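You operate a simulated robot arm through the tools that you are given. There is no shell and no other tool. Be economical: measure what you need, move in short steps, check, and stop when the job is done.

Carry out the task below with a simulated robot arm. There is one attempt and no reset: what you move stays moved.

## Task
Fill the oil cap to between the window's two lines and plug it.
Fine: the blue nozzle sits in the cap fill hole while you pump the green hub lever and goes back in the hub nozzle rest; the black plug comes from the plug pot; spill nothing.
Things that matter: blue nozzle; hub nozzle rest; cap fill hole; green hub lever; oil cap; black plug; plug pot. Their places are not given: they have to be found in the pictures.

It is judged by the outcome, as a careful person would: the job done as asked, and still so three seconds after it is handed in. It fails if anything else is knocked over, pushed out of place, dropped, spilled or broken. A push-on lid holds only when it is set on centred and level and pressed home; a screw cap is set on level and turned clockwise until tight.

## Robot
A 6-joint arm with a two-finger parallel gripper, fixed in place. Base frame: the origin is at the foot of the arm, x ahead of it, y to its left, z up. Units: cm, rad, N and s.
With the tool pointing down near the work surface it reaches from about 14 to 84 cm from the base axis. Its first joint turns from -2.897 to 2.897 rad. Payload 3.91 kg.
The TCP is the grasp point between the finger pads, 3 cm short of the fingertips. In the tool frame z runs along the fingers and y along their closing line. The gripper opens to 11 cm. The fingers are 2 cm wide and 1 cm thick; the gripper's body (4.8 by 11.2 cm) begins 5.5 cm behind the TCP.
Orientation is told as [roll, pitch, yaw] about the base's x, y, z axes, in that order, counted from this pose: with the fingers straight down and closing along the base's y, the tool's x points along the base's -x, its y along +y and its z along -z.

## Interface
- The arm moves only by the tool servo_tool. Its argument "rows" is one flat list of numbers, 7 for each row, row after row: the shift along the tool's x, y, z in units of 30 mm (1.0 is 30 mm), then the turn, a rotation vector about the tool's x, y, z in units of 4 degrees (1.0 is 4 degrees), then the opening in per cent of the stroke, from 0 (shut) to 100 (fully open). In form: [tx, ty, tz, rx, ry, rz, gripper, tx, ty, tz, rx, ry, rz, gripper, ...]. A call has 1 to 20 rows; each row shifts and turns the commanded pose from where the row before left it, along the tool's axes as they then stand. A call with a number of a shift or a turn outside -1 to 1 is refused whole. Each row takes 0.2 s and may step no farther than 5 cm and 0.15 rad from the row before; otherwise, or with a gripper value out of range, the whole call is refused. Where a pose cannot be reached the arm comes as near as it can. A force on the tool above 90 N (or 10 N above the force at the start of the call, whichever is more), or a blocked arm, ends the call early, and 0.2 s more pass. The fingers move at their own pace (about 10.8 cm/s each) and stop on an object; they squeeze with about 39 N. The grip force told is the motor's: it shows also when the fingers shut on nothing. Time passes only in rows, and 0.2 s behind the last, so rows that do not move let the fingers close. It gives the time, the measured TCP pose, the force on the tool (base axes), the opening and the grip force at its end, in the units of the frame above (readings bear some noise), and new pictures: "pictures" is both (left out), scene, wrist or none.
- Cameras (640 x 400 px; columns grow to the right, rows downward): "scene" is fixed at [39.1, 50.5, 152.8]; the picture's right is [-0.99, 0.10, 0.00], its down [0.03, 0.34, -0.94] and it looks along [-0.09, -0.94, -0.34] (base axes); focal length 338 px, centre (320, 200). "wrist" rides on the gripper at [-3.6, 0, -5.7] in the tool frame; the picture's right is [0.00, -1.00, 0.00], its down [0.97, 0.00, -0.24] and it looks along [0.24, 0.00, 0.97] (tool axes); focal length 218 px, centre (320, 200).
- slide_trunk(by): slides the trunk up (or, below 0, down) by that many cm; the arm rides with it, the base frame stays. It gives what a move gives, with no picture.
- pixel_to_xyz(camera, pixels): for up to 12 pixels [column, row] of the newest picture of that camera ("zoom" is the newest enlarged one), the place [x, y, z] in the base frame of the surface seen there, good to about 0.3 cm, but the place of the scene camera against the robot may be out by one fixed shift of up to 1.2 cm in any direction. It takes no simulated time.
- close_up(camera, box): a new picture of the part [left, top, right, bottom] of that camera's present view, enlarged. It takes no simulated time.
- sign_off(): hands the job in; it is judged then, once.

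Work in short steps. Measure before you move; look again where a grasp or a placing could have gone wrong, and mend it. You have 80 turns and 150 pictures in all, those below and enlarged ones among them. Open the gripper and draw the arm clear of the work before you hand the job in, unless the task says otherwise; then end with one line.

The tools are called after "Request:" by a JSON object that holds its "method" and its "body". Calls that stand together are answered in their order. servo_tool: Moves the arm, as the interface text tells. Its arguments: {"type":"object","properties":{"rows":{"type":"array","items":{"type":"number"}},"pictures":{"type":"string","enum":["both","scene","wrist","none"]}},"required":["rows"]} The other tools are called the same way: slide_trunk (by) slides the trunk up or down; pixel_to_xyz (camera, pixels) gives the place of the surface under pixels of a picture; close_up (camera, box) takes an enlarged picture of a part of a camera's view; sign_off () hands the job in.

At the start:

```text
time: 0.0
tool_pos: [2.11, -35.63, 136.1]
ee_rot: [0.0, 0.0, -0.001]
wrist_force: [-0.1, 0.8, 1.0]
gripper_width: 10.97
grip_force: 0.0
trunk travel left (down, up): [-47.5, 6.5]
```

scene: 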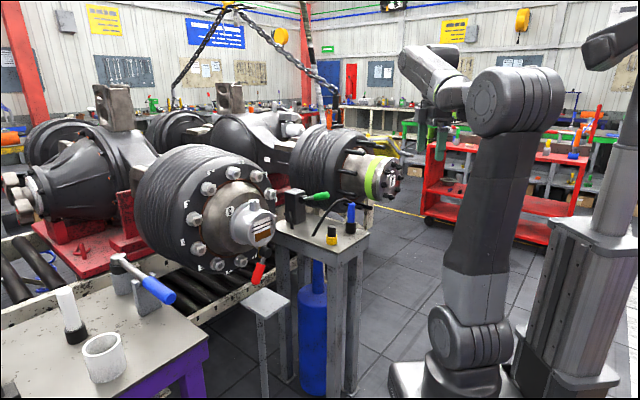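
wrist: 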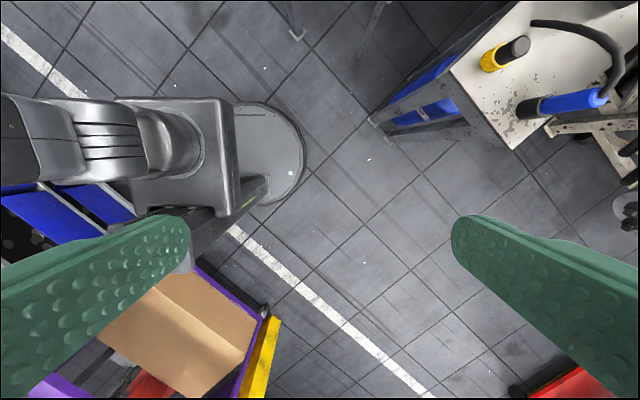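

I start by enlarging the area around the hub and the small table (columns 200-400, rows 160-280).

Request:
{"method": "close_up", "body": {"camera": "scene", "box": [220, 170, 380, 270]}}

Request:
{"method": "close_up", "body": {"camera": "wrist", "box": [440, 0, 640, 125]}}

```text
4.00 times, centred on (300, 220) of scene
```

zoom: 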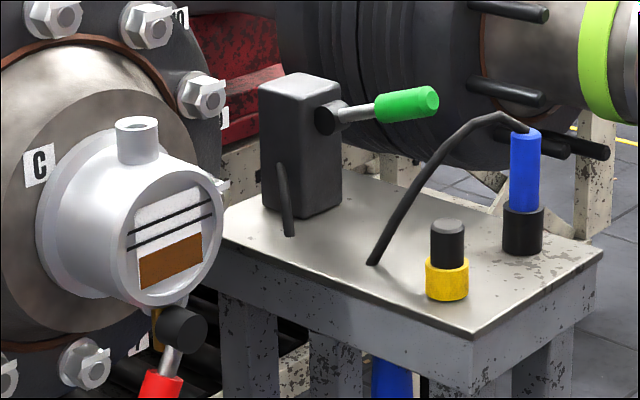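

```text
3.20 times, centred on (540, 62) of wrist
```

zoom: 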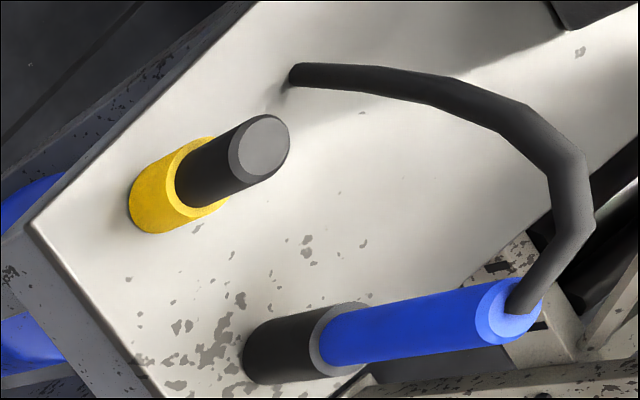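

Rough pixel places: blue nozzle (351,205), rest (351,225), plug (332,228), pot (331,240), lever grip (326,195), pivot (302,199), cap neck (254,200), window (262,230). I measure them.

Request:
{"method": "pixel_to_xyz", "body": {"camera": "scene", "pixels": [[352, 203], [351, 214], [351, 226], [332, 226], [332, 233], [332, 241], [326, 196], [303, 199], [254, 200], [254, 207], [262, 232], [313, 236]]}}

Request:
{"method": "pixel_to_xyz", "body": {"camera": "wrist", "pixels": [[519, 47], [497, 58], [600, 97], [560, 104], [530, 107], [470, 80], [510, 145], [606, 90], [536, 22]]}}

Request:
{"method": "close_up", "body": {"camera": "scene", "box": [240, 190, 288, 220]}}

```text
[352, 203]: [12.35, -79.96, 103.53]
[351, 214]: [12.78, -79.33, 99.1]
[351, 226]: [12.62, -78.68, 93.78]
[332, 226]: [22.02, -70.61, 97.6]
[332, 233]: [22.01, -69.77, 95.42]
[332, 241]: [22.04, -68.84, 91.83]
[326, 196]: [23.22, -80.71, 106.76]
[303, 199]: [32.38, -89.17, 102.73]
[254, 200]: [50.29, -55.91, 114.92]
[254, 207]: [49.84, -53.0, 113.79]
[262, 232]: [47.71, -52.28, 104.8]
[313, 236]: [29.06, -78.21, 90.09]
```

```text
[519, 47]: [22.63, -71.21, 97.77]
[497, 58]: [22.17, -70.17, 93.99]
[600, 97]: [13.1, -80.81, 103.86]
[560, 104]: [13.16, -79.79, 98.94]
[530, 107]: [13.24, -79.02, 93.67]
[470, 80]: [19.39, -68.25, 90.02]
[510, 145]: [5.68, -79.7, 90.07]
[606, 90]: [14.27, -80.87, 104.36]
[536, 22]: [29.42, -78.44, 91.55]
```

```text
13.33 times, centred on (264, 205) of scene
```

zoom: 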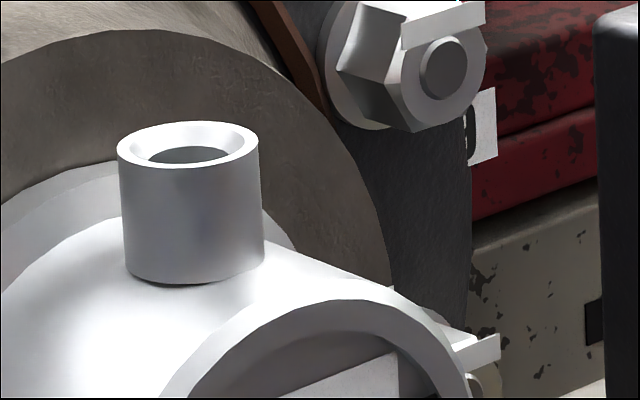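

Nozzle is at about (13,-80), plug (22.4,-70.7), cap neck (50,-54.7). I measure the hub around the neck for clearance and the table / lever geometry.

Request:
{"method": "pixel_to_xyz", "body": {"camera": "scene", "pixels": [[248, 201], [260, 201], [254, 202], [232, 172], [256, 177], [270, 194], [240, 185], [205, 150], [250, 160], [245, 215], [310, 198], [290, 190]]}}

Request:
{"method": "close_up", "body": {"camera": "scene", "box": [288, 182, 368, 232]}}

```text
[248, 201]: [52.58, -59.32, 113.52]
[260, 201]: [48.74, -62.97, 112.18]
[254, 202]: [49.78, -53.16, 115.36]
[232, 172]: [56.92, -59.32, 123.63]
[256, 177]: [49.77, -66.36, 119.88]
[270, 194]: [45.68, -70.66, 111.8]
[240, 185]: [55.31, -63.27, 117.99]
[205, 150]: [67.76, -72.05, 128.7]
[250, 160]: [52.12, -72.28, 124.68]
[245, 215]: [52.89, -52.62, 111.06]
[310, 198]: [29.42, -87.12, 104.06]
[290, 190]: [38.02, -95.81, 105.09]
```

```text
8.00 times, centred on (328, 207) of scene
```

zoom: 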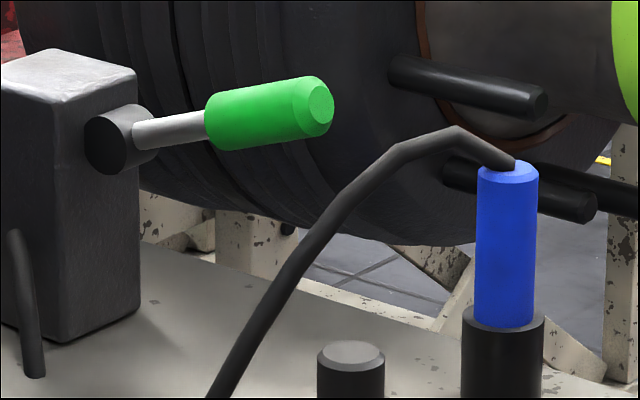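

The path from here to above the table is free; I move to about (13,-70,120) to look at the nozzle, pot and lever from the wrist.

Request:
{"method": "servo_tool", "body": {"rows": [-0.28, -0.9, 0.35, 0, 0, 0, 100, -0.28, -0.9, 0.35, 0, 0, 0, 100, -0.28, -0.9, 0.35, 0, 0, 0, 100, -0.28, -0.9, 0.35, 0, 0, 0, 100, -0.28, -0.9, 0.35, 0, 0, 0, 100, -0.28, -0.9, 0.35, 0, 0, 0, 100, -0.28, -0.9, 0.35, 0, 0, 0, 100, -0.28, -0.9, 0.35, 0, 0, 0, 100, -0.28, -0.9, 0.35, 0, 0, 0, 100, -0.28, -0.9, 0.35, 0, 0, 0, 100, -0.28, -0.9, 0.35, 0, 0, 0, 100, -0.28, -0.9, 0.35, 0, 0, 0, 100, -0.28, -0.9, 0.35, 0, 0, 0, 100]}}

```text
time: 2.8
tool_pos: [13.03, -70.55, 121.18]
ee_rot: [-0.01, -0.001, 0.001]
wrist_force: [0.4, -1.0, -0.4]
gripper_width: 11.0
grip_force: 0.1
out of reach, approached as far as the arm can: row 13
trunk travel left (down, up): [-47.5, 6.5]
```

scene: 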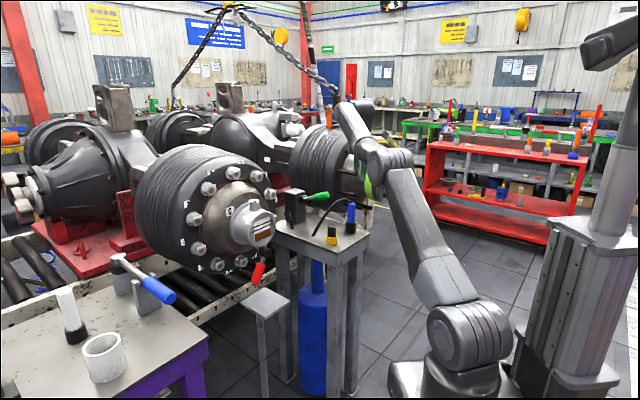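
wrist: 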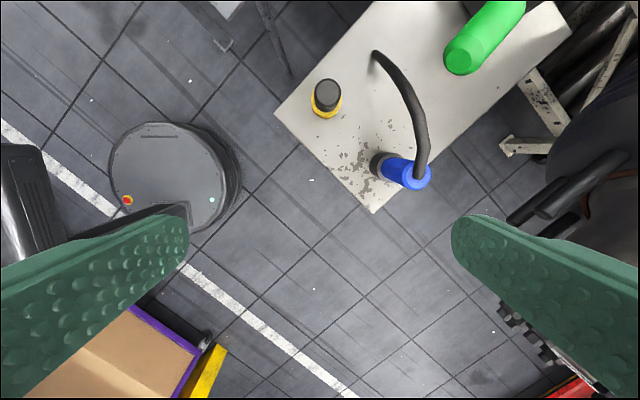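

At this height a vertical tool is at its reach limit, so I'll raise the trunk fully and later work with the tool tilted outward. First the trunk, then yaw by about -80° so the camera sits on the outer/upper side.

Request:
{"method": "slide_trunk", "body": {"by": 6.5}}

Request:
{"method": "servo_tool", "body": {"rows": [0, 0.3, 0, 0, 0, 1, 100, 0, 0.3, 0, 0, 0, 1, 100, 0, 0.3, 0, 0, 0, 1, 100, 0, 0.3, 0, 0, 0, 1, 100, 0, 0.3, 0, 0, 0, 1, 100, 0, 0, 0, 0, 0, 1, 100, 0, 0, 0, 0, 0, 1, 100, 0, 0, 0, 0, 0, 1, 100, 0, 0, 0, 0, 0, 1, 100, 0, 0, 0, 0, 0, 1, 100, 0, 0, 0, 0, 0, 1, 100, 0, 0, 0, 0, 0, 1, 100, 0, 0, 0, 0, 0, 1, 100, 0, 0, 0, 0, 0, 1, 100, 0, 0, 0, 0, 0, 1, 100, 0, 0, 0, 0, 0, 1, 100, 0, 0, 0, 0, 0, 1, 100, 0, 0, 0, 0, 0, 1, 100, 0, 0, 0, 0, 0, 1, 100, 0, 0, 0, 0, 0, 1, 100]}}

```text
time: 3.8
tool_pos: [12.95, -70.37, 127.87]
ee_rot: [-0.01, -0.001, -0.001]
wrist_force: [0.1, 0.6, 0.2]
gripper_width: 10.99
grip_force: 0.1
trunk travel left (down, up): [-54.0, 0.0]
```

```text
time: 8.0
tool_pos: [13.55, -65.85, 127.83]
ee_rot: [0.0, -0.013, -1.395]
wrist_force: [-0.1, -0.5, 0.7]
gripper_width: 11.0
grip_force: 0.1
trunk travel left (down, up): [-54.0, 0.0]
```

scene: 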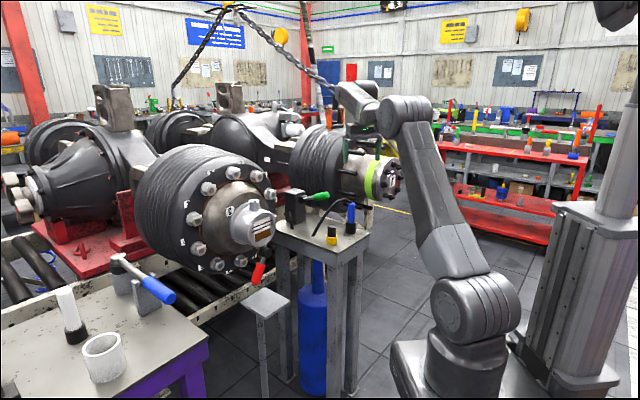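
wrist: 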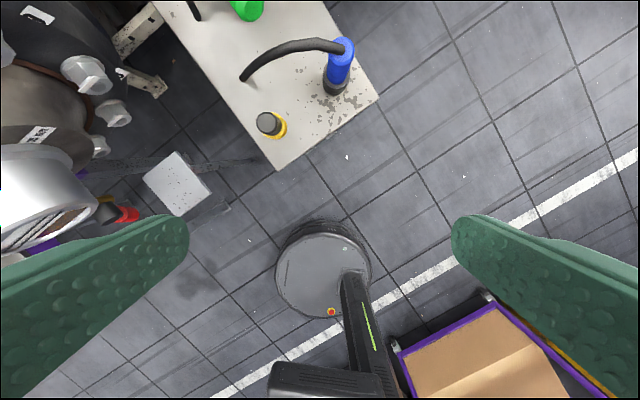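

Now I tilt the tool 60° from vertical towards the table, in place, while free of everything.

Request:
{"method": "servo_tool", "body": {"rows": [0, 0, 0, 0, -1, 0, 70, 0, 0, 0, 0, -1, 0, 70, 0, 0, 0, 0, -1, 0, 70, 0, 0, 0, 0, -1, 0, 70, 0, 0, 0, 0, -1, 0, 70, 0, 0, 0, 0, -1, 0, 70, 0, 0, 0, 0, -1, 0, 70, 0, 0, 0, 0, -1, 0, 70, 0, 0, 0, 0, -1, 0, 70, 0, 0, 0, 0, -1, 0, 70, 0, 0, 0, 0, -1, 0, 70, 0, 0, 0, 0, -1, 0, 70, 0, 0, 0, 0, -1, 0, 70, 0, 0, 0, 0, -1, 0, 70, 0, 0, 0, 0, -1, 0, 70]}}

```text
time: 11.2
tool_pos: [13.64, -65.89, 127.83]
ee_rot: [0.001, -1.06, -1.394]
wrist_force: [-0.2, 0.0, 0.0]
gripper_width: 7.7
grip_force: 0.1
trunk travel left (down, up): [-54.0, 0.0]
```

scene: 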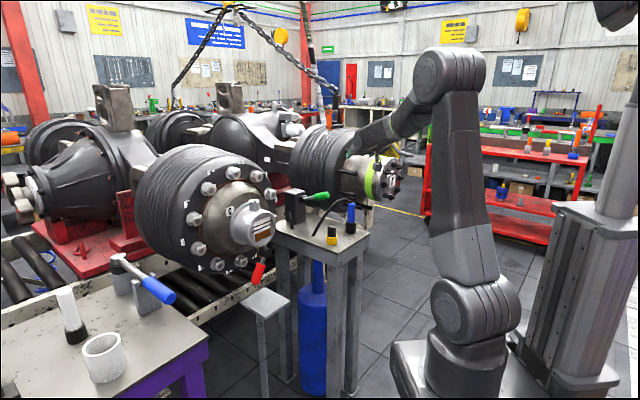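
wrist: 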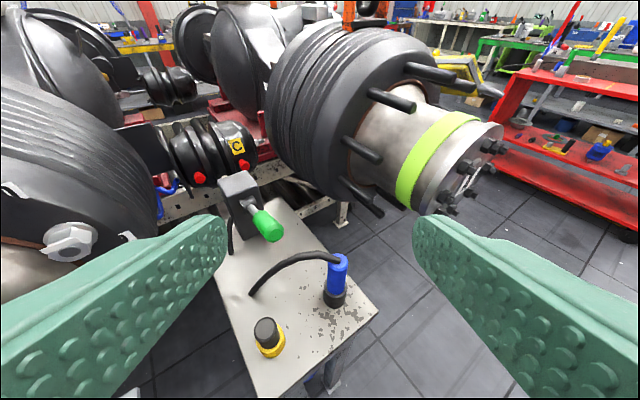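

Good view: nozzle at (337,280), plug (266,330), lever (266,224). I enlarge and measure.

Request:
{"method": "close_up", "body": {"camera": "wrist", "box": [210, 160, 390, 370]}}

Request:
{"method": "pixel_to_xyz", "body": {"camera": "wrist", "pixels": [[338, 258], [337, 270], [337, 280], [335, 297], [267, 330], [270, 345], [268, 227], [276, 236], [252, 208], [238, 178], [300, 330], [320, 257]]}}

```text
1.90 times, centred on (300, 265) of wrist
```

zoom: 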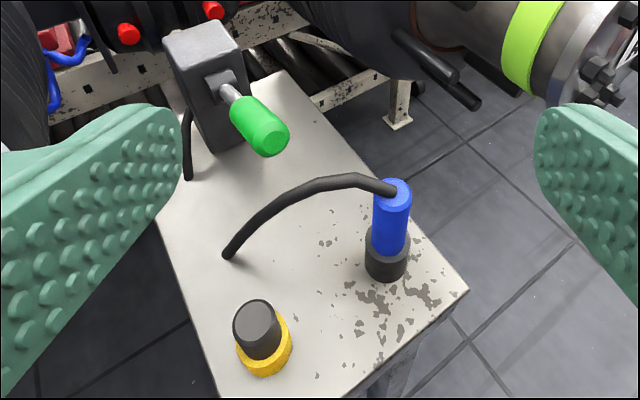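

```text
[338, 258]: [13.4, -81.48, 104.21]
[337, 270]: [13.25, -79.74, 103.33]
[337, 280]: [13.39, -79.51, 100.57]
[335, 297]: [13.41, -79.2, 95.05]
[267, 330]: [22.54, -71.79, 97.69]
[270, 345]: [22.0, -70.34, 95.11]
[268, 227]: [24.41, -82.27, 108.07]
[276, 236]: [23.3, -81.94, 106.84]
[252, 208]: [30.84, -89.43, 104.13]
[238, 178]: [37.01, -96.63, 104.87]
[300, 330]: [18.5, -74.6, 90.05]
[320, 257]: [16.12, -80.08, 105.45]
```

Nozzle axis is about (13.4,-80.9), handle z 96–104. I move to a standoff 9 cm back along the tool axis from a grasp at z≈100.7.

Request:
{"method": "servo_tool", "body": {"rows": [0.684, -0.12, 0.713, 0, 0, 0, 60, 0.684, -0.12, 0.713, 0, 0, 0, 60, 0.684, -0.12, 0.713, 0, 0, 0, 60, 0.684, -0.12, 0.713, 0, 0, 0, 60, 0.684, -0.12, 0.713, 0, 0, 0, 60, 0.684, -0.12, 0.713, 0, 0, 0, 60, 0.684, -0.12, 0.713, 0, 0, 0, 60, 0.684, -0.12, 0.713, 0, 0, 0, 60]}}

```text
time: 13.0
tool_pos: [12.26, -66.95, 121.74]
ee_rot: [-0.011, -1.053, -1.38]
wrist_force: [-0.2, 0.1, -0.1]
gripper_width: 6.6
grip_force: 0.1
out of reach, approached as far as the arm can: row 2, 3, 4, 5, 6, 7, 8
trunk travel left (down, up): [-54.0, 0.0]
```

scene: 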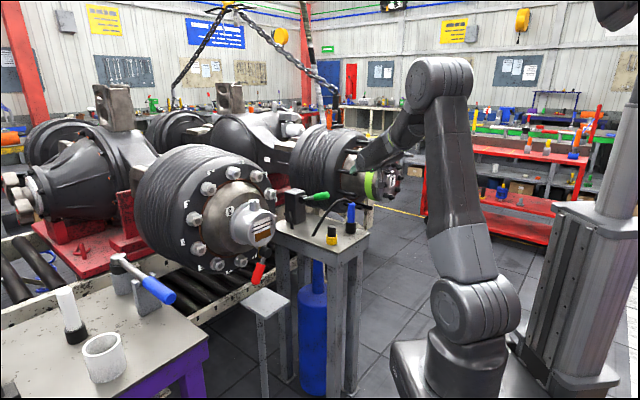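
wrist: 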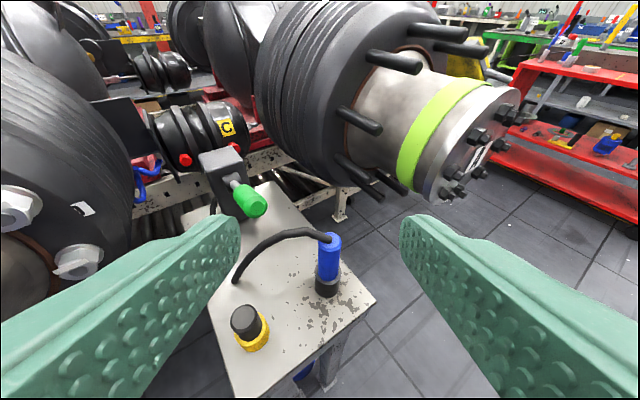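

The arm hits a joint limit when lowering with the tilted tool, so I use the trunk for height: slide down 16.5.

Request:
{"method": "slide_trunk", "body": {"by": -16.5}}

Request:
{"method": "servo_tool", "body": {"rows": [0, 0, 0, 0, 0, 0, 60], "pictures": "both"}}

```text
time: 14.9
tool_pos: [12.32, -66.92, 105.25]
ee_rot: [-0.012, -1.053, -1.378]
wrist_force: [-0.2, 0.3, -0.5]
gripper_width: 6.6
grip_force: 0.0
trunk travel left (down, up): [-37.5, 16.5]
```

```text
time: 15.3
tool_pos: [12.4, -66.93, 105.23]
ee_rot: [-0.01, -1.053, -1.378]
wrist_force: [-0.4, -0.3, -1.3]
gripper_width: 6.61
grip_force: 0.0
trunk travel left (down, up): [-37.5, 16.5]
```

scene: 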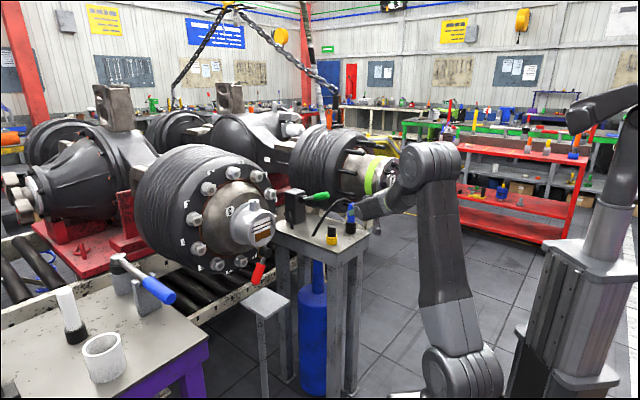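
wrist: 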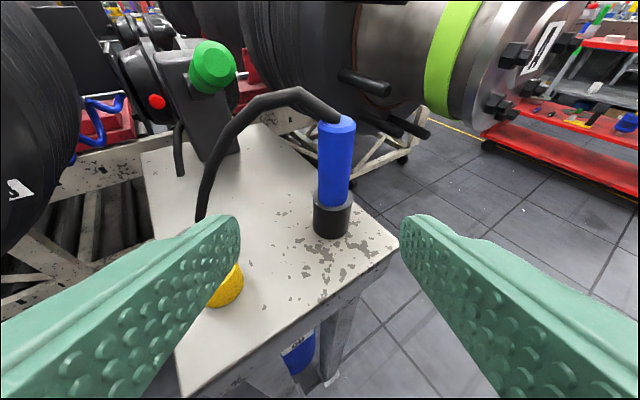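

Nozzle now at (337,160), rest top (333,195). I measure it precisely from here.

Request:
{"method": "pixel_to_xyz", "body": {"camera": "wrist", "pixels": [[337, 125], [337, 140], [336, 160], [335, 180], [322, 160], [350, 160], [333, 210], [333, 232], [313, 200], [212, 70]]}}

Request:
{"method": "close_up", "body": {"camera": "wrist", "box": [260, 70, 420, 250]}}

```text
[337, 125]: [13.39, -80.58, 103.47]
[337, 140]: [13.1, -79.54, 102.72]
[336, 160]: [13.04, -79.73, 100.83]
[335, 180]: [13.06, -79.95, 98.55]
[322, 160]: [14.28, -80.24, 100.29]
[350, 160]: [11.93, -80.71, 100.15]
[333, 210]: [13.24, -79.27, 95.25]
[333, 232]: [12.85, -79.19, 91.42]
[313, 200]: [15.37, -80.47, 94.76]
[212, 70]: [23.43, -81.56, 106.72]
```

```text
2.22 times, centred on (340, 160) of wrist
```

zoom: 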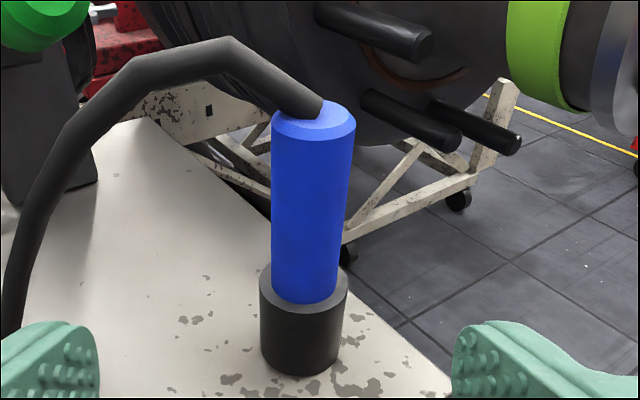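

Nozzle axis ≈(13.1,-80.9), radius ≈1.25. I align laterally, then advance along the tool axis to the grasp, stopping short once to check.

Request:
{"method": "servo_tool", "body": {"rows": [-0.314, -0.22, 0.45, 0, 0, 0, 60, -0.314, -0.22, 0.45, 0, 0, 0, 60, -0.314, -0.22, 0.45, 0, 0, 0, 60, 0, 0, 0.6, 0, 0, 0, 60, 0, 0, 0.6, 0, 0, 0, 60], "pictures": "wrist"}}

```text
time: 16.5
tool_pos: [11.71, -75.37, 103.9]
ee_rot: [-0.011, -1.053, -1.379]
wrist_force: [-0.2, 0.2, 0.1]
gripper_width: 6.59
grip_force: 0.2
trunk travel left (down, up): [-37.5, 16.5]
```

wrist: 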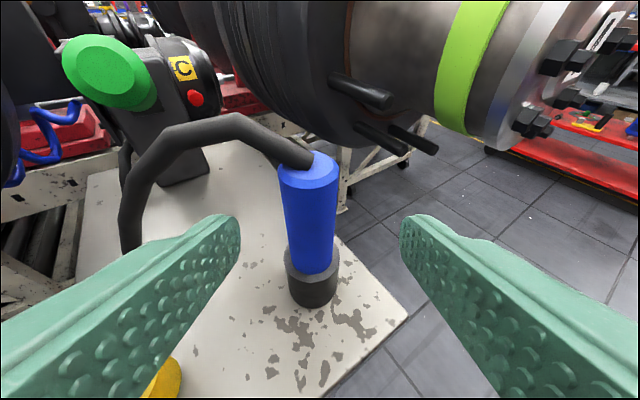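

Aligned within 0.3 cm. Final advance of 6.6 cm with a small lateral correction, then close.

Request:
{"method": "servo_tool", "body": {"rows": [0, 0.05, 0.55, 0, 0, 0, 50, 0, 0.05, 0.55, 0, 0, 0, 50, 0, 0, 0.55, 0, 0, 0, 50, 0, 0, 0.54, 0, 0, 0, 50], "pictures": "both"}}

```text
time: 17.5
tool_pos: [13.02, -80.99, 100.72]
ee_rot: [-0.011, -1.053, -1.379]
wrist_force: [0.5, 0.5, 0.8]
gripper_width: 5.49
grip_force: 0.1
trunk travel left (down, up): [-37.5, 16.5]
```

scene: 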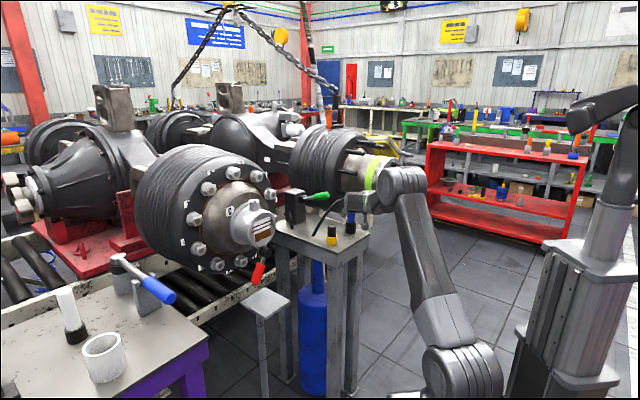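
wrist: 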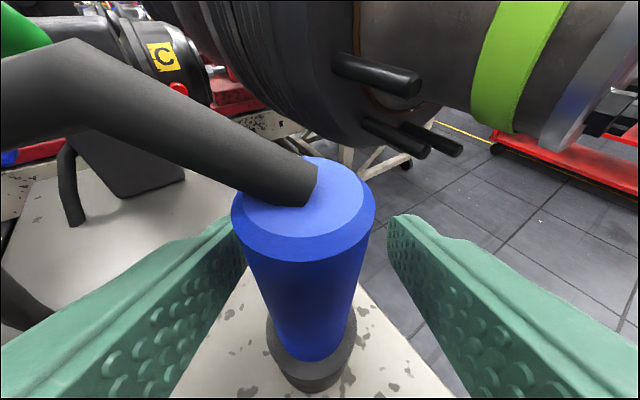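

The nozzle is centred about 0.25 cm left of the finger middle (303 vs 317). I correct and close.

Request:
{"method": "servo_tool", "body": {"rows": [0, 0.09, 0, 0, 0, 0, 50, 0, 0, 0, 0, 0, 0, 0, 0, 0, 0, 0, 0, 0, 0, 0, 0, 0, 0, 0, 0, 0, 0, 0, 0, 0, 0, 0, 0], "pictures": "wrist"}}

```text
time: 18.7
tool_pos: [13.36, -80.82, 100.47]
ee_rot: [-0.011, -1.053, -1.38]
wrist_force: [0.9, -0.6, 0.7]
gripper_width: 3.11
grip_force: 39.0
trunk travel left (down, up): [-37.5, 16.5]
```

wrist: 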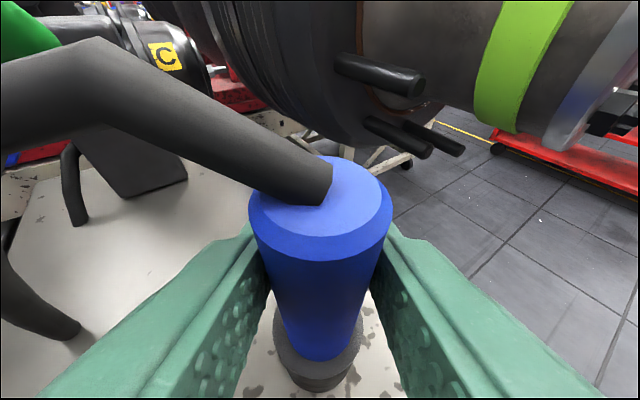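

Gripped (3.11 cm, 39 N). I lift it straight up with the trunk.

Request:
{"method": "slide_trunk", "body": {"by": 8}}

Request:
{"method": "servo_tool", "body": {"rows": [0, 0, 0, 0, 0, 0, 0], "pictures": "both"}}

```text
time: 19.9
tool_pos: [13.37, -81.01, 108.6]
ee_rot: [-0.011, -1.055, -1.382]
wrist_force: [-1.2, 0.2, -1.3]
gripper_width: 3.12
grip_force: 39.3
trunk travel left (down, up): [-45.5, 8.5]
```

```text
time: 20.3
tool_pos: [13.39, -80.85, 108.59]
ee_rot: [-0.01, -1.053, -1.38]
wrist_force: [1.1, 0.5, -2.2]
gripper_width: 3.09
grip_force: 39.1
trunk travel left (down, up): [-45.5, 8.5]
```

scene: 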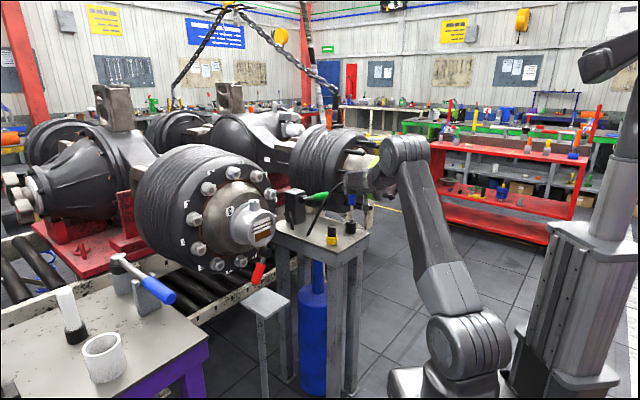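
wrist: 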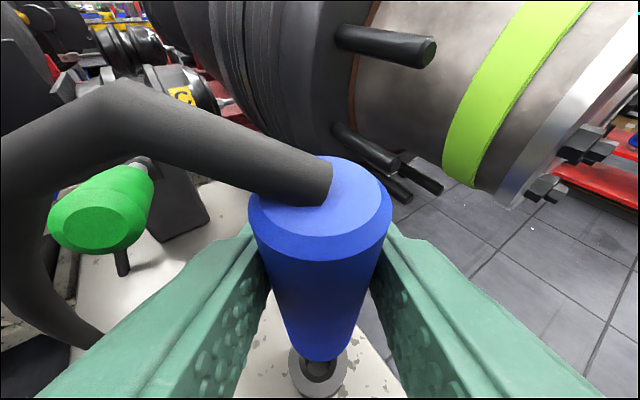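

Lifted and clear of the rest. I look at the spout length in the scene.

Request:
{"method": "close_up", "body": {"camera": "scene", "box": [320, 160, 400, 250]}}

Request:
{"method": "slide_trunk", "body": {"by": 8.5}}

```text
4.44 times, centred on (360, 205) of scene
```

zoom: 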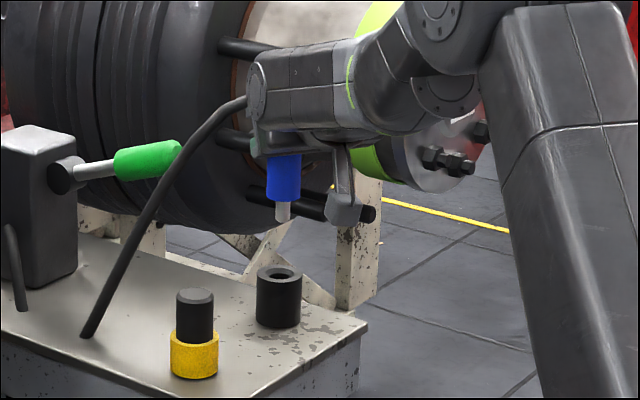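

```text
time: 21.5
tool_pos: [13.32, -80.94, 117.05]
ee_rot: [-0.01, -1.053, -1.382]
wrist_force: [-0.4, 0.1, -1.3]
gripper_width: 3.08
grip_force: 39.4
trunk travel left (down, up): [-54.0, 0.0]
```

The spout is only about 2 cm long. I retract radially to ~70 cm and rise to z≈123, clear of the lever and hose.

Request:
{"method": "servo_tool", "body": {"rows": [0.041, 0, -0.745, 0, 0, 0, 0, 0.041, 0, -0.745, 0, 0, 0, 0, 0.041, 0, -0.745, 0, 0, 0, 0, 0.041, 0, -0.745, 0, 0, 0, 0, 0.041, 0, -0.745, 0, 0, 0, 0, 0.041, 0, -0.745, 0, 0, 0, 0], "pictures": "scene"}}

```text
time: 22.9
tool_pos: [11.21, -68.72, 122.92]
ee_rot: [-0.011, -1.055, -1.381]
wrist_force: [0.2, 0.2, -1.7]
gripper_width: 3.07
grip_force: 39.7
trunk travel left (down, up): [-54.0, 0.0]
```

scene: 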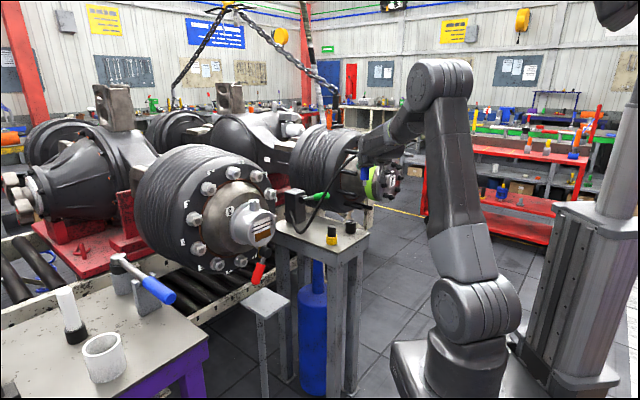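

Pose as planned. Now I swivel about the base axis toward the cap, holding the nozzle upright.

Request:
{"method": "servo_tool", "body": {"rows": [0, 0.96, 0, -0.526, 0, -0.3, 0, 0, 0.96, 0, -0.526, 0, -0.3, 0, 0, 0.96, 0, -0.526, 0, -0.3, 0, 0, 0.96, 0, -0.526, 0, -0.3, 0, 0, 0.96, 0, -0.526, 0, -0.3, 0, 0, 0.96, 0, -0.526, 0, -0.3, 0, 0, 0.96, 0, -0.526, 0, -0.3, 0, 0, 0.96, 0, -0.526, 0, -0.3, 0, 0, 0.96, 0, -0.526, 0, -0.3, 0, 0, 0.96, 0, -0.526, 0, -0.3, 0, 0, 0.96, 0, -0.526, 0, -0.3, 0, 0, 0.96, 0, -0.526, 0, -0.3, 0], "pictures": "both"}}

```text
time: 25.5
tool_pos: [42.48, -55.07, 123.21]
ee_rot: [-0.013, -1.051, -0.872]
wrist_force: [-0.3, -0.4, -1.4]
gripper_width: 3.09
grip_force: 38.8
trunk travel left (down, up): [-54.0, 0.0]
```

scene: 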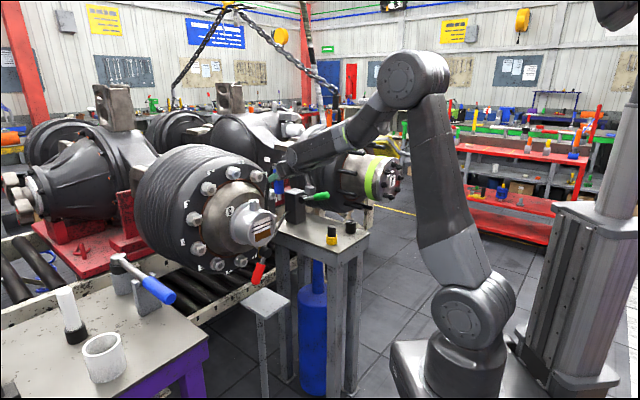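
wrist: 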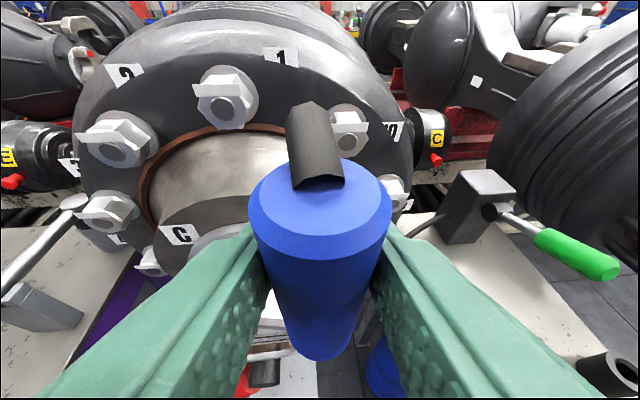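

The neck is hidden behind the left finger. I shift 6 cm to the right (tool -y) so the wrist camera can see the neck and measure it in the robot frame.

Request:
{"method": "servo_tool", "body": {"rows": [0, -0.7, 0, 0, 0, 0, 0, 0, -0.7, 0, 0, 0, 0, 0, 0, -0.7, 0, 0, 0, 0, 0], "pictures": "wrist"}}

Request:
{"method": "close_up", "body": {"camera": "wrist", "box": [60, 180, 260, 340]}}

```text
time: 26.3
tool_pos: [37.64, -59.05, 122.92]
ee_rot: [-0.01, -1.05, -0.873]
wrist_force: [0.2, 0.7, -1.4]
gripper_width: 3.09
grip_force: 39.5
trunk travel left (down, up): [-54.0, 0.0]
```

wrist: 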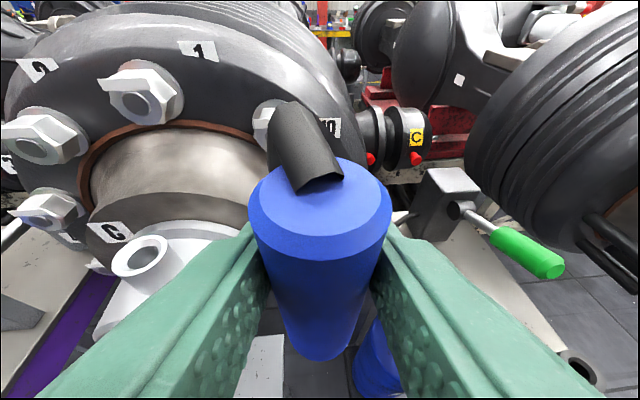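

```text
2.50 times, centred on (160, 260) of wrist
```

zoom: 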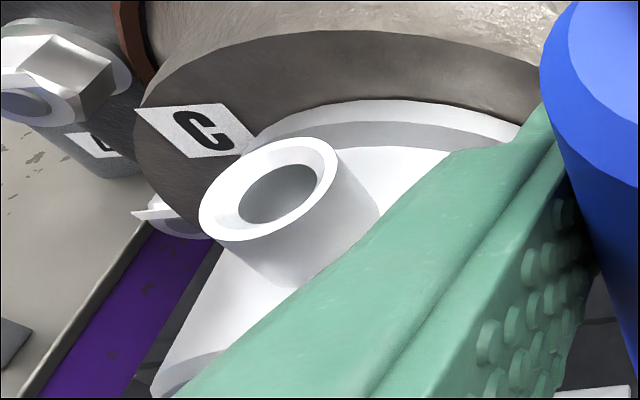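

The neck rim is visible now. I sample opposite points on its top ring.

Request:
{"method": "pixel_to_xyz", "body": {"camera": "zoom", "pixels": [[215, 212], [326, 168], [265, 229], [280, 148], [230, 178], [310, 208], [330, 160], [207, 222]]}}

Request:
{"method": "close_up", "body": {"camera": "scene", "box": [230, 160, 330, 240]}}

```text
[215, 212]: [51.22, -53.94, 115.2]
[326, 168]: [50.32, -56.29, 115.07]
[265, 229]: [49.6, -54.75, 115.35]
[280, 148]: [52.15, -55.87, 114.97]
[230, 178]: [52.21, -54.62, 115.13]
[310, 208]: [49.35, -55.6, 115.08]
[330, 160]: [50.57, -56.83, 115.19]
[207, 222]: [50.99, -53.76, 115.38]
```

```text
5.00 times, centred on (280, 200) of scene
```

zoom: 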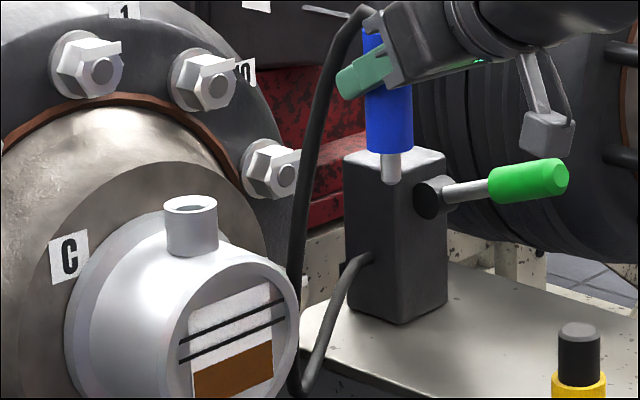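

Neck axis ≈(50.8,-55.2), rim z≈115.2. Next I determine the held nozzle's axis relative to the TCP with both cameras.

Request:
{"method": "pixel_to_xyz", "body": {"camera": "zoom", "pixels": [[391, 160], [391, 172], [389, 110], [389, 140], [378, 120], [404, 120]]}}

Request:
{"method": "pixel_to_xyz", "body": {"camera": "wrist", "pixels": [[318, 280], [318, 320], [318, 345], [300, 225], [350, 170], [262, 200], [378, 200], [318, 245]]}}

```text
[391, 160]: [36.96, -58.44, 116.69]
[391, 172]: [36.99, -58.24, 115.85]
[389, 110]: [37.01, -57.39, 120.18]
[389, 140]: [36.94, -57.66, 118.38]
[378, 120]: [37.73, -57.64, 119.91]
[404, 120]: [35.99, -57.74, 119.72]
```

```text
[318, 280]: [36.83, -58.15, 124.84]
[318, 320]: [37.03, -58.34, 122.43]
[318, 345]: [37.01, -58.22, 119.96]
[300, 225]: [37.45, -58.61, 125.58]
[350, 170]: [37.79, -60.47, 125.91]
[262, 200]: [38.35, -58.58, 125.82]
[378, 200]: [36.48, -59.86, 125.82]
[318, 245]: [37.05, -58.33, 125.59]
```

Nozzle axis is ~0.33 cm outward of the TCP; spout tip 7.3 cm below the TCP. I rise 1.6 cm, move sideways, then outward to put the axis over the hole at TCP (50.6,-54.9,124.5).

Request:
{"method": "servo_tool", "body": {"rows": [-0.463, 0, -0.267, 0, 0, 0, 0, 0, 0.698, 0, 0, 0, 0, 0, 0, 0.698, 0, 0, 0, 0, 0, 0, 0.698, 0, 0, 0, 0, 0, 0, 0.698, 0, 0, 0, 0, 0, 0, 0.698, 0, 0, 0, 0, 0, 0, 0.698, 0, 0, 0, 0, 0, -0.284, 0, 0.498, 0, 0, 0, 0, -0.284, 0, 0.498, 0, 0, 0, 0, -0.284, 0, 0.498, 0, 0, 0, 0, 0, 0, 0, 0, 0, 0, 0], "pictures": "both"}}

Request:
{"method": "close_up", "body": {"camera": "scene", "box": [230, 160, 290, 240]}}

```text
time: 28.7
tool_pos: [47.98, -57.28, 124.62]
ee_rot: [-0.011, -1.051, -0.873]
wrist_force: [0.6, 0.4, -1.3]
gripper_width: 3.12
grip_force: 38.8
out of reach, approached as far as the arm can: row 6, 7
trunk travel left (down, up): [-54.0, 0.0]
```

scene: 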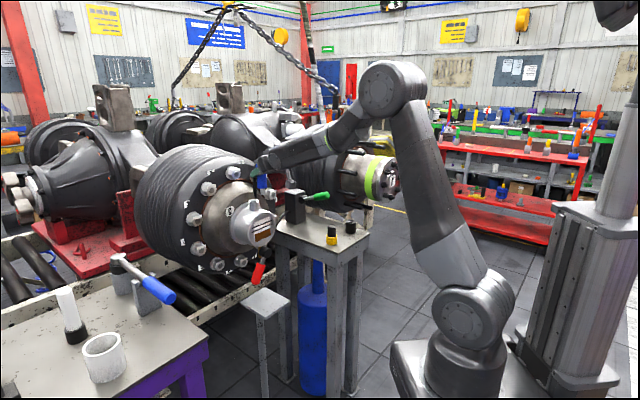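
wrist: 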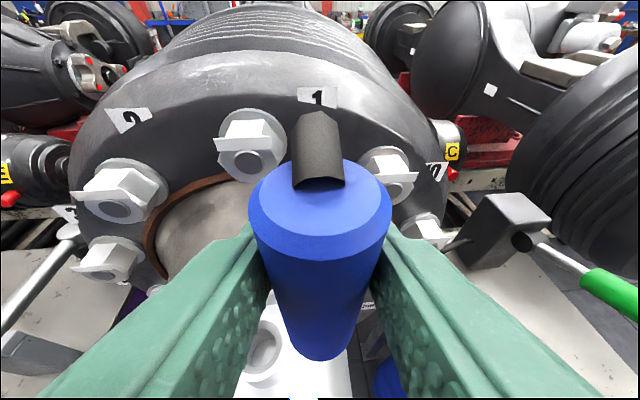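

```text
5.00 times, centred on (260, 200) of scene
```

zoom: 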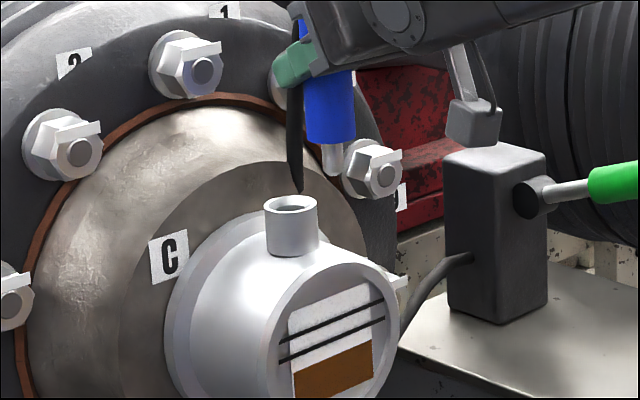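

The hole still lies ~3.5 cm to the left (tool +y). I move there.

Request:
{"method": "servo_tool", "body": {"rows": [0, 0.39, 0, 0, 0, 0, 0, 0, 0.39, 0, 0, 0, 0, 0, 0, 0.39, 0, 0, 0, 0, 0, 0, 0, 0, 0, 0, 0, 0], "pictures": "both"}}

Request:
{"method": "close_up", "body": {"camera": "scene", "box": [230, 165, 286, 215]}}

```text
time: 29.7
tool_pos: [50.87, -55.14, 124.53]
ee_rot: [-0.01, -1.051, -0.875]
wrist_force: [-0.3, 0.3, -2.7]
gripper_width: 3.09
grip_force: 39.3
trunk travel left (down, up): [-54.0, 0.0]
```

scene: 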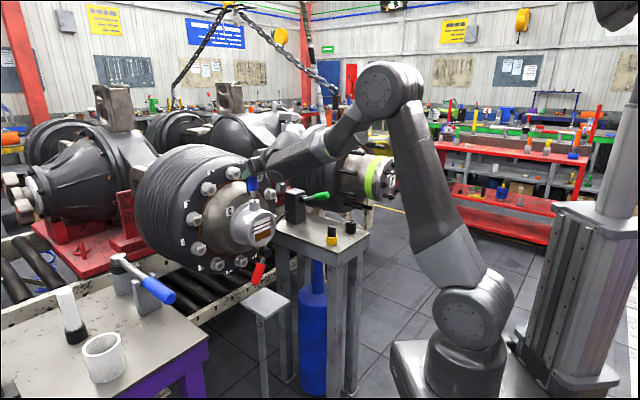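
wrist: 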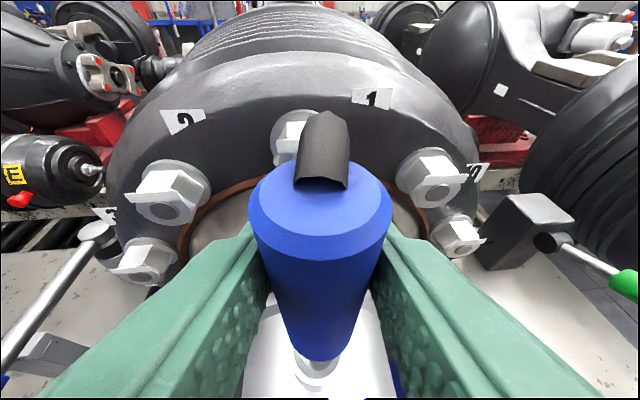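

```text
8.00 times, centred on (258, 190) of scene
```

zoom: 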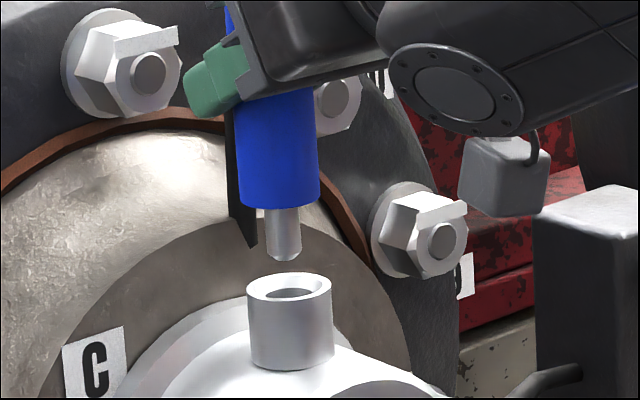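

Scene zoom: spout col 285, neck centre col 290 – about 0.2 cm off. I compare depths.

Request:
{"method": "pixel_to_xyz", "body": {"camera": "zoom", "pixels": [[284, 225], [284, 240], [284, 250], [290, 335], [290, 325], [290, 315], [255, 290], [326, 290], [290, 277], [290, 302]]}}

```text
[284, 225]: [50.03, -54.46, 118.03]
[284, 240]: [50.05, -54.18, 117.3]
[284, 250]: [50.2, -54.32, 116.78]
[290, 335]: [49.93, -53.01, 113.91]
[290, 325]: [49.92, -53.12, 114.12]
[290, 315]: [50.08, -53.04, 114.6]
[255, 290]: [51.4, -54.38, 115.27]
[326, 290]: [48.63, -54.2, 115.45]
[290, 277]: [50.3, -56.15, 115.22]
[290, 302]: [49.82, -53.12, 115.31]
```

Spout axis is ≈0.3 cm too far outward. I correct that and descend 1.2 cm to look at the entry.

Request:
{"method": "servo_tool", "body": {"rows": [0.05, 0.019, -0.088, 0, 0, 0, 0, 0, 0, 0, 0, 0, 0, 0, 0.174, 0, 0.1, 0, 0, 0, 0, 0.174, 0, 0.1, 0, 0, 0, 0, 0, 0, 0, 0, 0, 0, 0], "pictures": "scene"}}

Request:
{"method": "close_up", "body": {"camera": "scene", "box": [238, 175, 278, 215]}}

```text
time: 30.9
tool_pos: [50.62, -55.07, 124.07]
ee_rot: [-0.015, -1.056, -0.873]
wrist_force: [0.3, 0.2, -1.8]
gripper_width: 3.1
grip_force: 38.7
out of reach, approached as far as the arm can: row 4
trunk travel left (down, up): [-54.0, 0.0]
```

scene: 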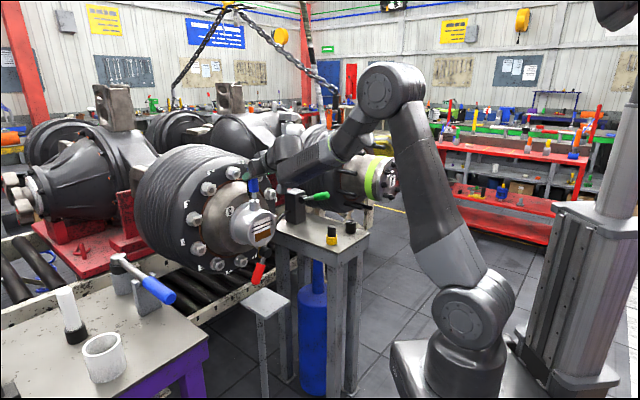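

```text
10.00 times, centred on (258, 195) of scene
```

zoom: 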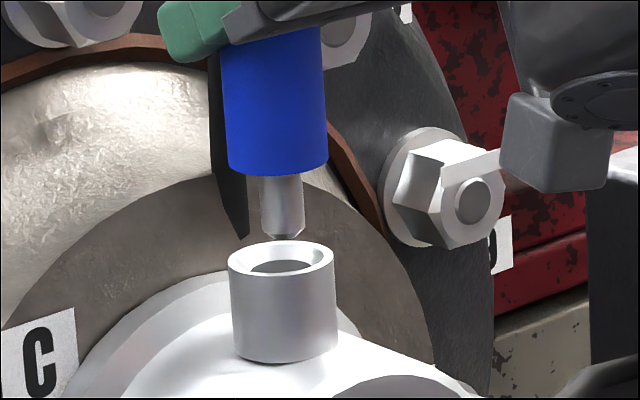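

Arm is at its joint limit for lowering, so I'll use the trunk to descend. Columns match now (282/282); check depth first.

Request:
{"method": "pixel_to_xyz", "body": {"camera": "zoom", "pixels": [[282, 190], [282, 205], [282, 220], [284, 300], [284, 315], [284, 330], [282, 244], [282, 276], [278, 130], [278, 160]]}}

```text
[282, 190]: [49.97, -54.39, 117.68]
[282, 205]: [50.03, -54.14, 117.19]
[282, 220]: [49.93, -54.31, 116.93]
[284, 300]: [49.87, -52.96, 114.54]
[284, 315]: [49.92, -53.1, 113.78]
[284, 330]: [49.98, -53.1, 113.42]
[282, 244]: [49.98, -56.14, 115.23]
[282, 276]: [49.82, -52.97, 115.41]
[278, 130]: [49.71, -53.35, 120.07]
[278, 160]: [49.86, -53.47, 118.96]
```

Spout still ~0.2 cm too far in -y. I raise the arm 5 cm (with that correction) and then lower the trunk instead, to get away from the joint limit.

Request:
{"method": "servo_tool", "body": {"rows": [-0.472, 0.018, -0.295, 0, 0, 0, 0, -0.472, 0.018, -0.295, 0, 0, 0, 0, -0.472, 0.018, -0.295, 0, 0, 0, 0, 0, 0, 0, 0, 0, 0, 0], "pictures": "none"}}

Request:
{"method": "slide_trunk", "body": {"by": -5}}

Request:
{"method": "close_up", "body": {"camera": "scene", "box": [238, 175, 278, 215]}}

Request:
{"method": "pixel_to_xyz", "body": {"camera": "zoom", "pixels": [[282, 190], [282, 205], [282, 220], [284, 300], [284, 315], [284, 330], [278, 100], [278, 115], [278, 130], [278, 145]]}}

```text
time: 31.9
tool_pos: [50.7, -54.61, 128.32]
ee_rot: [-0.01, -1.05, -0.874]
wrist_force: [-0.6, -0.1, -1.6]
gripper_width: 3.1
grip_force: 39.0
trunk travel left (down, up): [-54.0, 0.0]
```

```text
time: 32.8
tool_pos: [50.69, -54.59, 123.3]
ee_rot: [-0.01, -1.051, -0.871]
wrist_force: [-0.1, -0.2, -2.0]
gripper_width: 3.09
grip_force: 39.0
trunk travel left (down, up): [-49.0, 5.0]
```

```text
10.00 times, centred on (258, 195) of scene
```

zoom: 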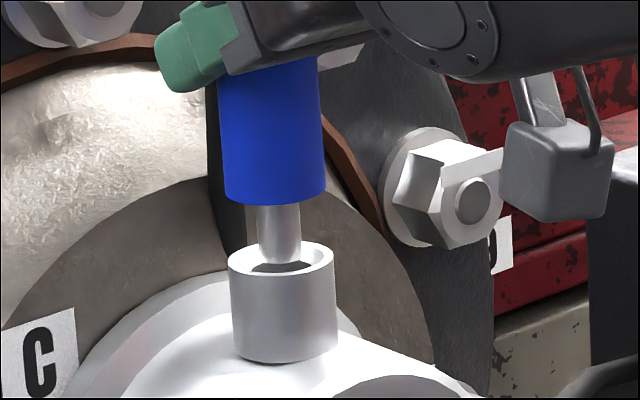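

```text
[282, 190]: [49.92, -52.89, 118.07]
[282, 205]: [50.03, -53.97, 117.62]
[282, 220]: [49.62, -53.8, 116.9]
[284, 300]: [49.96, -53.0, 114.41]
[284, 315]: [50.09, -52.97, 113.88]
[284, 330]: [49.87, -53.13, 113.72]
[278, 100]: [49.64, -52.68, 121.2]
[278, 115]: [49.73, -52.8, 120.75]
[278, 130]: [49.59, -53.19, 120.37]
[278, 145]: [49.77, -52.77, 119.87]
```

Now ~0.2 cm too near and 0.1 cm in x; small fix, then descend 1.3 cm by the trunk to enter the hole.

Request:
{"method": "servo_tool", "body": {"rows": [-0.017, -0.073, 0.03, 0, 0, 0, 0, 0, 0, 0, 0, 0, 0, 0], "pictures": "none"}}

Request:
{"method": "slide_trunk", "body": {"by": -1.2}}

Request:
{"method": "close_up", "body": {"camera": "scene", "box": [238, 175, 278, 215]}}

Request:
{"method": "pixel_to_xyz", "body": {"camera": "zoom", "pixels": [[278, 245], [278, 235], [284, 300], [284, 315], [284, 330], [278, 130], [278, 145], [278, 160], [278, 175]]}}

```text
time: 33.4
tool_pos: [50.52, -54.66, 123.26]
ee_rot: [-0.01, -1.05, -0.872]
wrist_force: [-0.7, 0.4, -2.0]
gripper_width: 3.09
grip_force: 39.3
trunk travel left (down, up): [-49.0, 5.0]
```

```text
time: 34.0
tool_pos: [50.48, -54.72, 122.03]
ee_rot: [-0.009, -1.052, -0.873]
wrist_force: [-0.2, 0.8, -2.0]
gripper_width: 3.11
grip_force: 39.4
trunk travel left (down, up): [-47.8, 6.2]
```

```text
10.00 times, centred on (258, 195) of scene
```

zoom: 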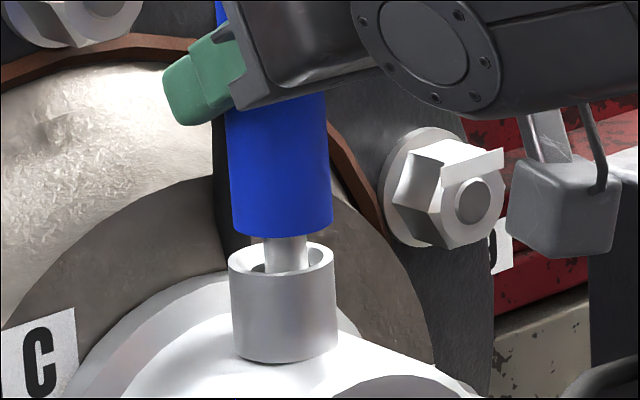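

```text
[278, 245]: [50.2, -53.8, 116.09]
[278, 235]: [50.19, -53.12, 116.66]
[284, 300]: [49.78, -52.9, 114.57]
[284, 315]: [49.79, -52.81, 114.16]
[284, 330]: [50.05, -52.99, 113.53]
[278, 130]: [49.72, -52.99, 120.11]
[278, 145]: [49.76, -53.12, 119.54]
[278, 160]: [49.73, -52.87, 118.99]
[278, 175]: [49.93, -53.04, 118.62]
```

Spout has entered the hole freely. Small centring, then descend further with the trunk in small bites, watching force.

Request:
{"method": "servo_tool", "body": {"rows": [-0.028, -0.012, 0.048, 0, 0, 0, 0, 0, 0, 0, 0, 0, 0, 0], "pictures": "none"}}

Request:
{"method": "slide_trunk", "body": {"by": -0.8}}

Request:
{"method": "close_up", "body": {"camera": "scene", "box": [238, 175, 278, 215]}}

```text
time: 34.6
tool_pos: [50.63, -54.89, 122.07]
ee_rot: [-0.011, -1.049, -0.873]
wrist_force: [0.2, 0.7, -1.8]
gripper_width: 3.1
grip_force: 39.1
trunk travel left (down, up): [-47.8, 6.2]
```

```text
time: 35.2
tool_pos: [50.59, -54.89, 121.24]
ee_rot: [-0.01, -1.049, -0.872]
wrist_force: [0.1, 0.2, -1.9]
gripper_width: 3.09
grip_force: 39.5
trunk travel left (down, up): [-47.0, 7.0]
```

```text
10.00 times, centred on (258, 195) of scene
```

zoom: 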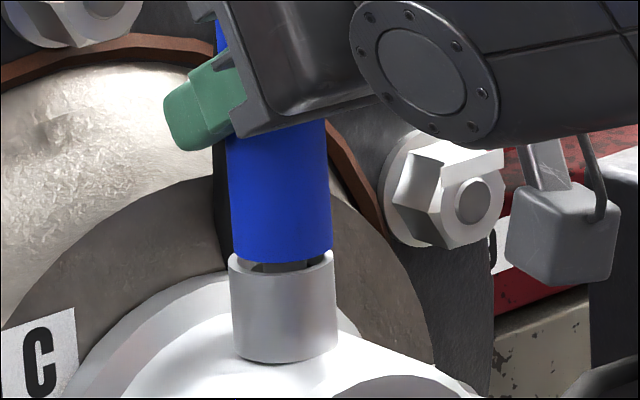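

Nearly seated (gap ≈0.4 cm). Continue down gently.

Request:
{"method": "slide_trunk", "body": {"by": -0.3}}

Request:
{"method": "slide_trunk", "body": {"by": -0.12}}

Request:
{"method": "close_up", "body": {"camera": "scene", "box": [238, 175, 278, 215]}}

```text
time: 35.7
tool_pos: [50.63, -54.9, 120.96]
ee_rot: [-0.01, -1.048, -0.874]
wrist_force: [0.0, 0.5, -2.0]
gripper_width: 3.12
grip_force: 38.7
trunk travel left (down, up): [-46.7, 7.3]
```

```text
time: 36.2
tool_pos: [50.59, -55.02, 120.86]
ee_rot: [-0.01, -1.052, -0.873]
wrist_force: [-0.8, -0.1, 0.1]
gripper_width: 3.1
grip_force: 39.4
trunk travel left (down, up): [-46.6, 7.4]
```

```text
10.00 times, centred on (258, 195) of scene
```

zoom: 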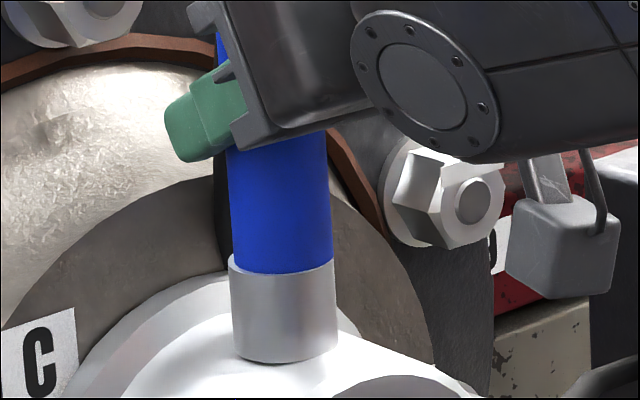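

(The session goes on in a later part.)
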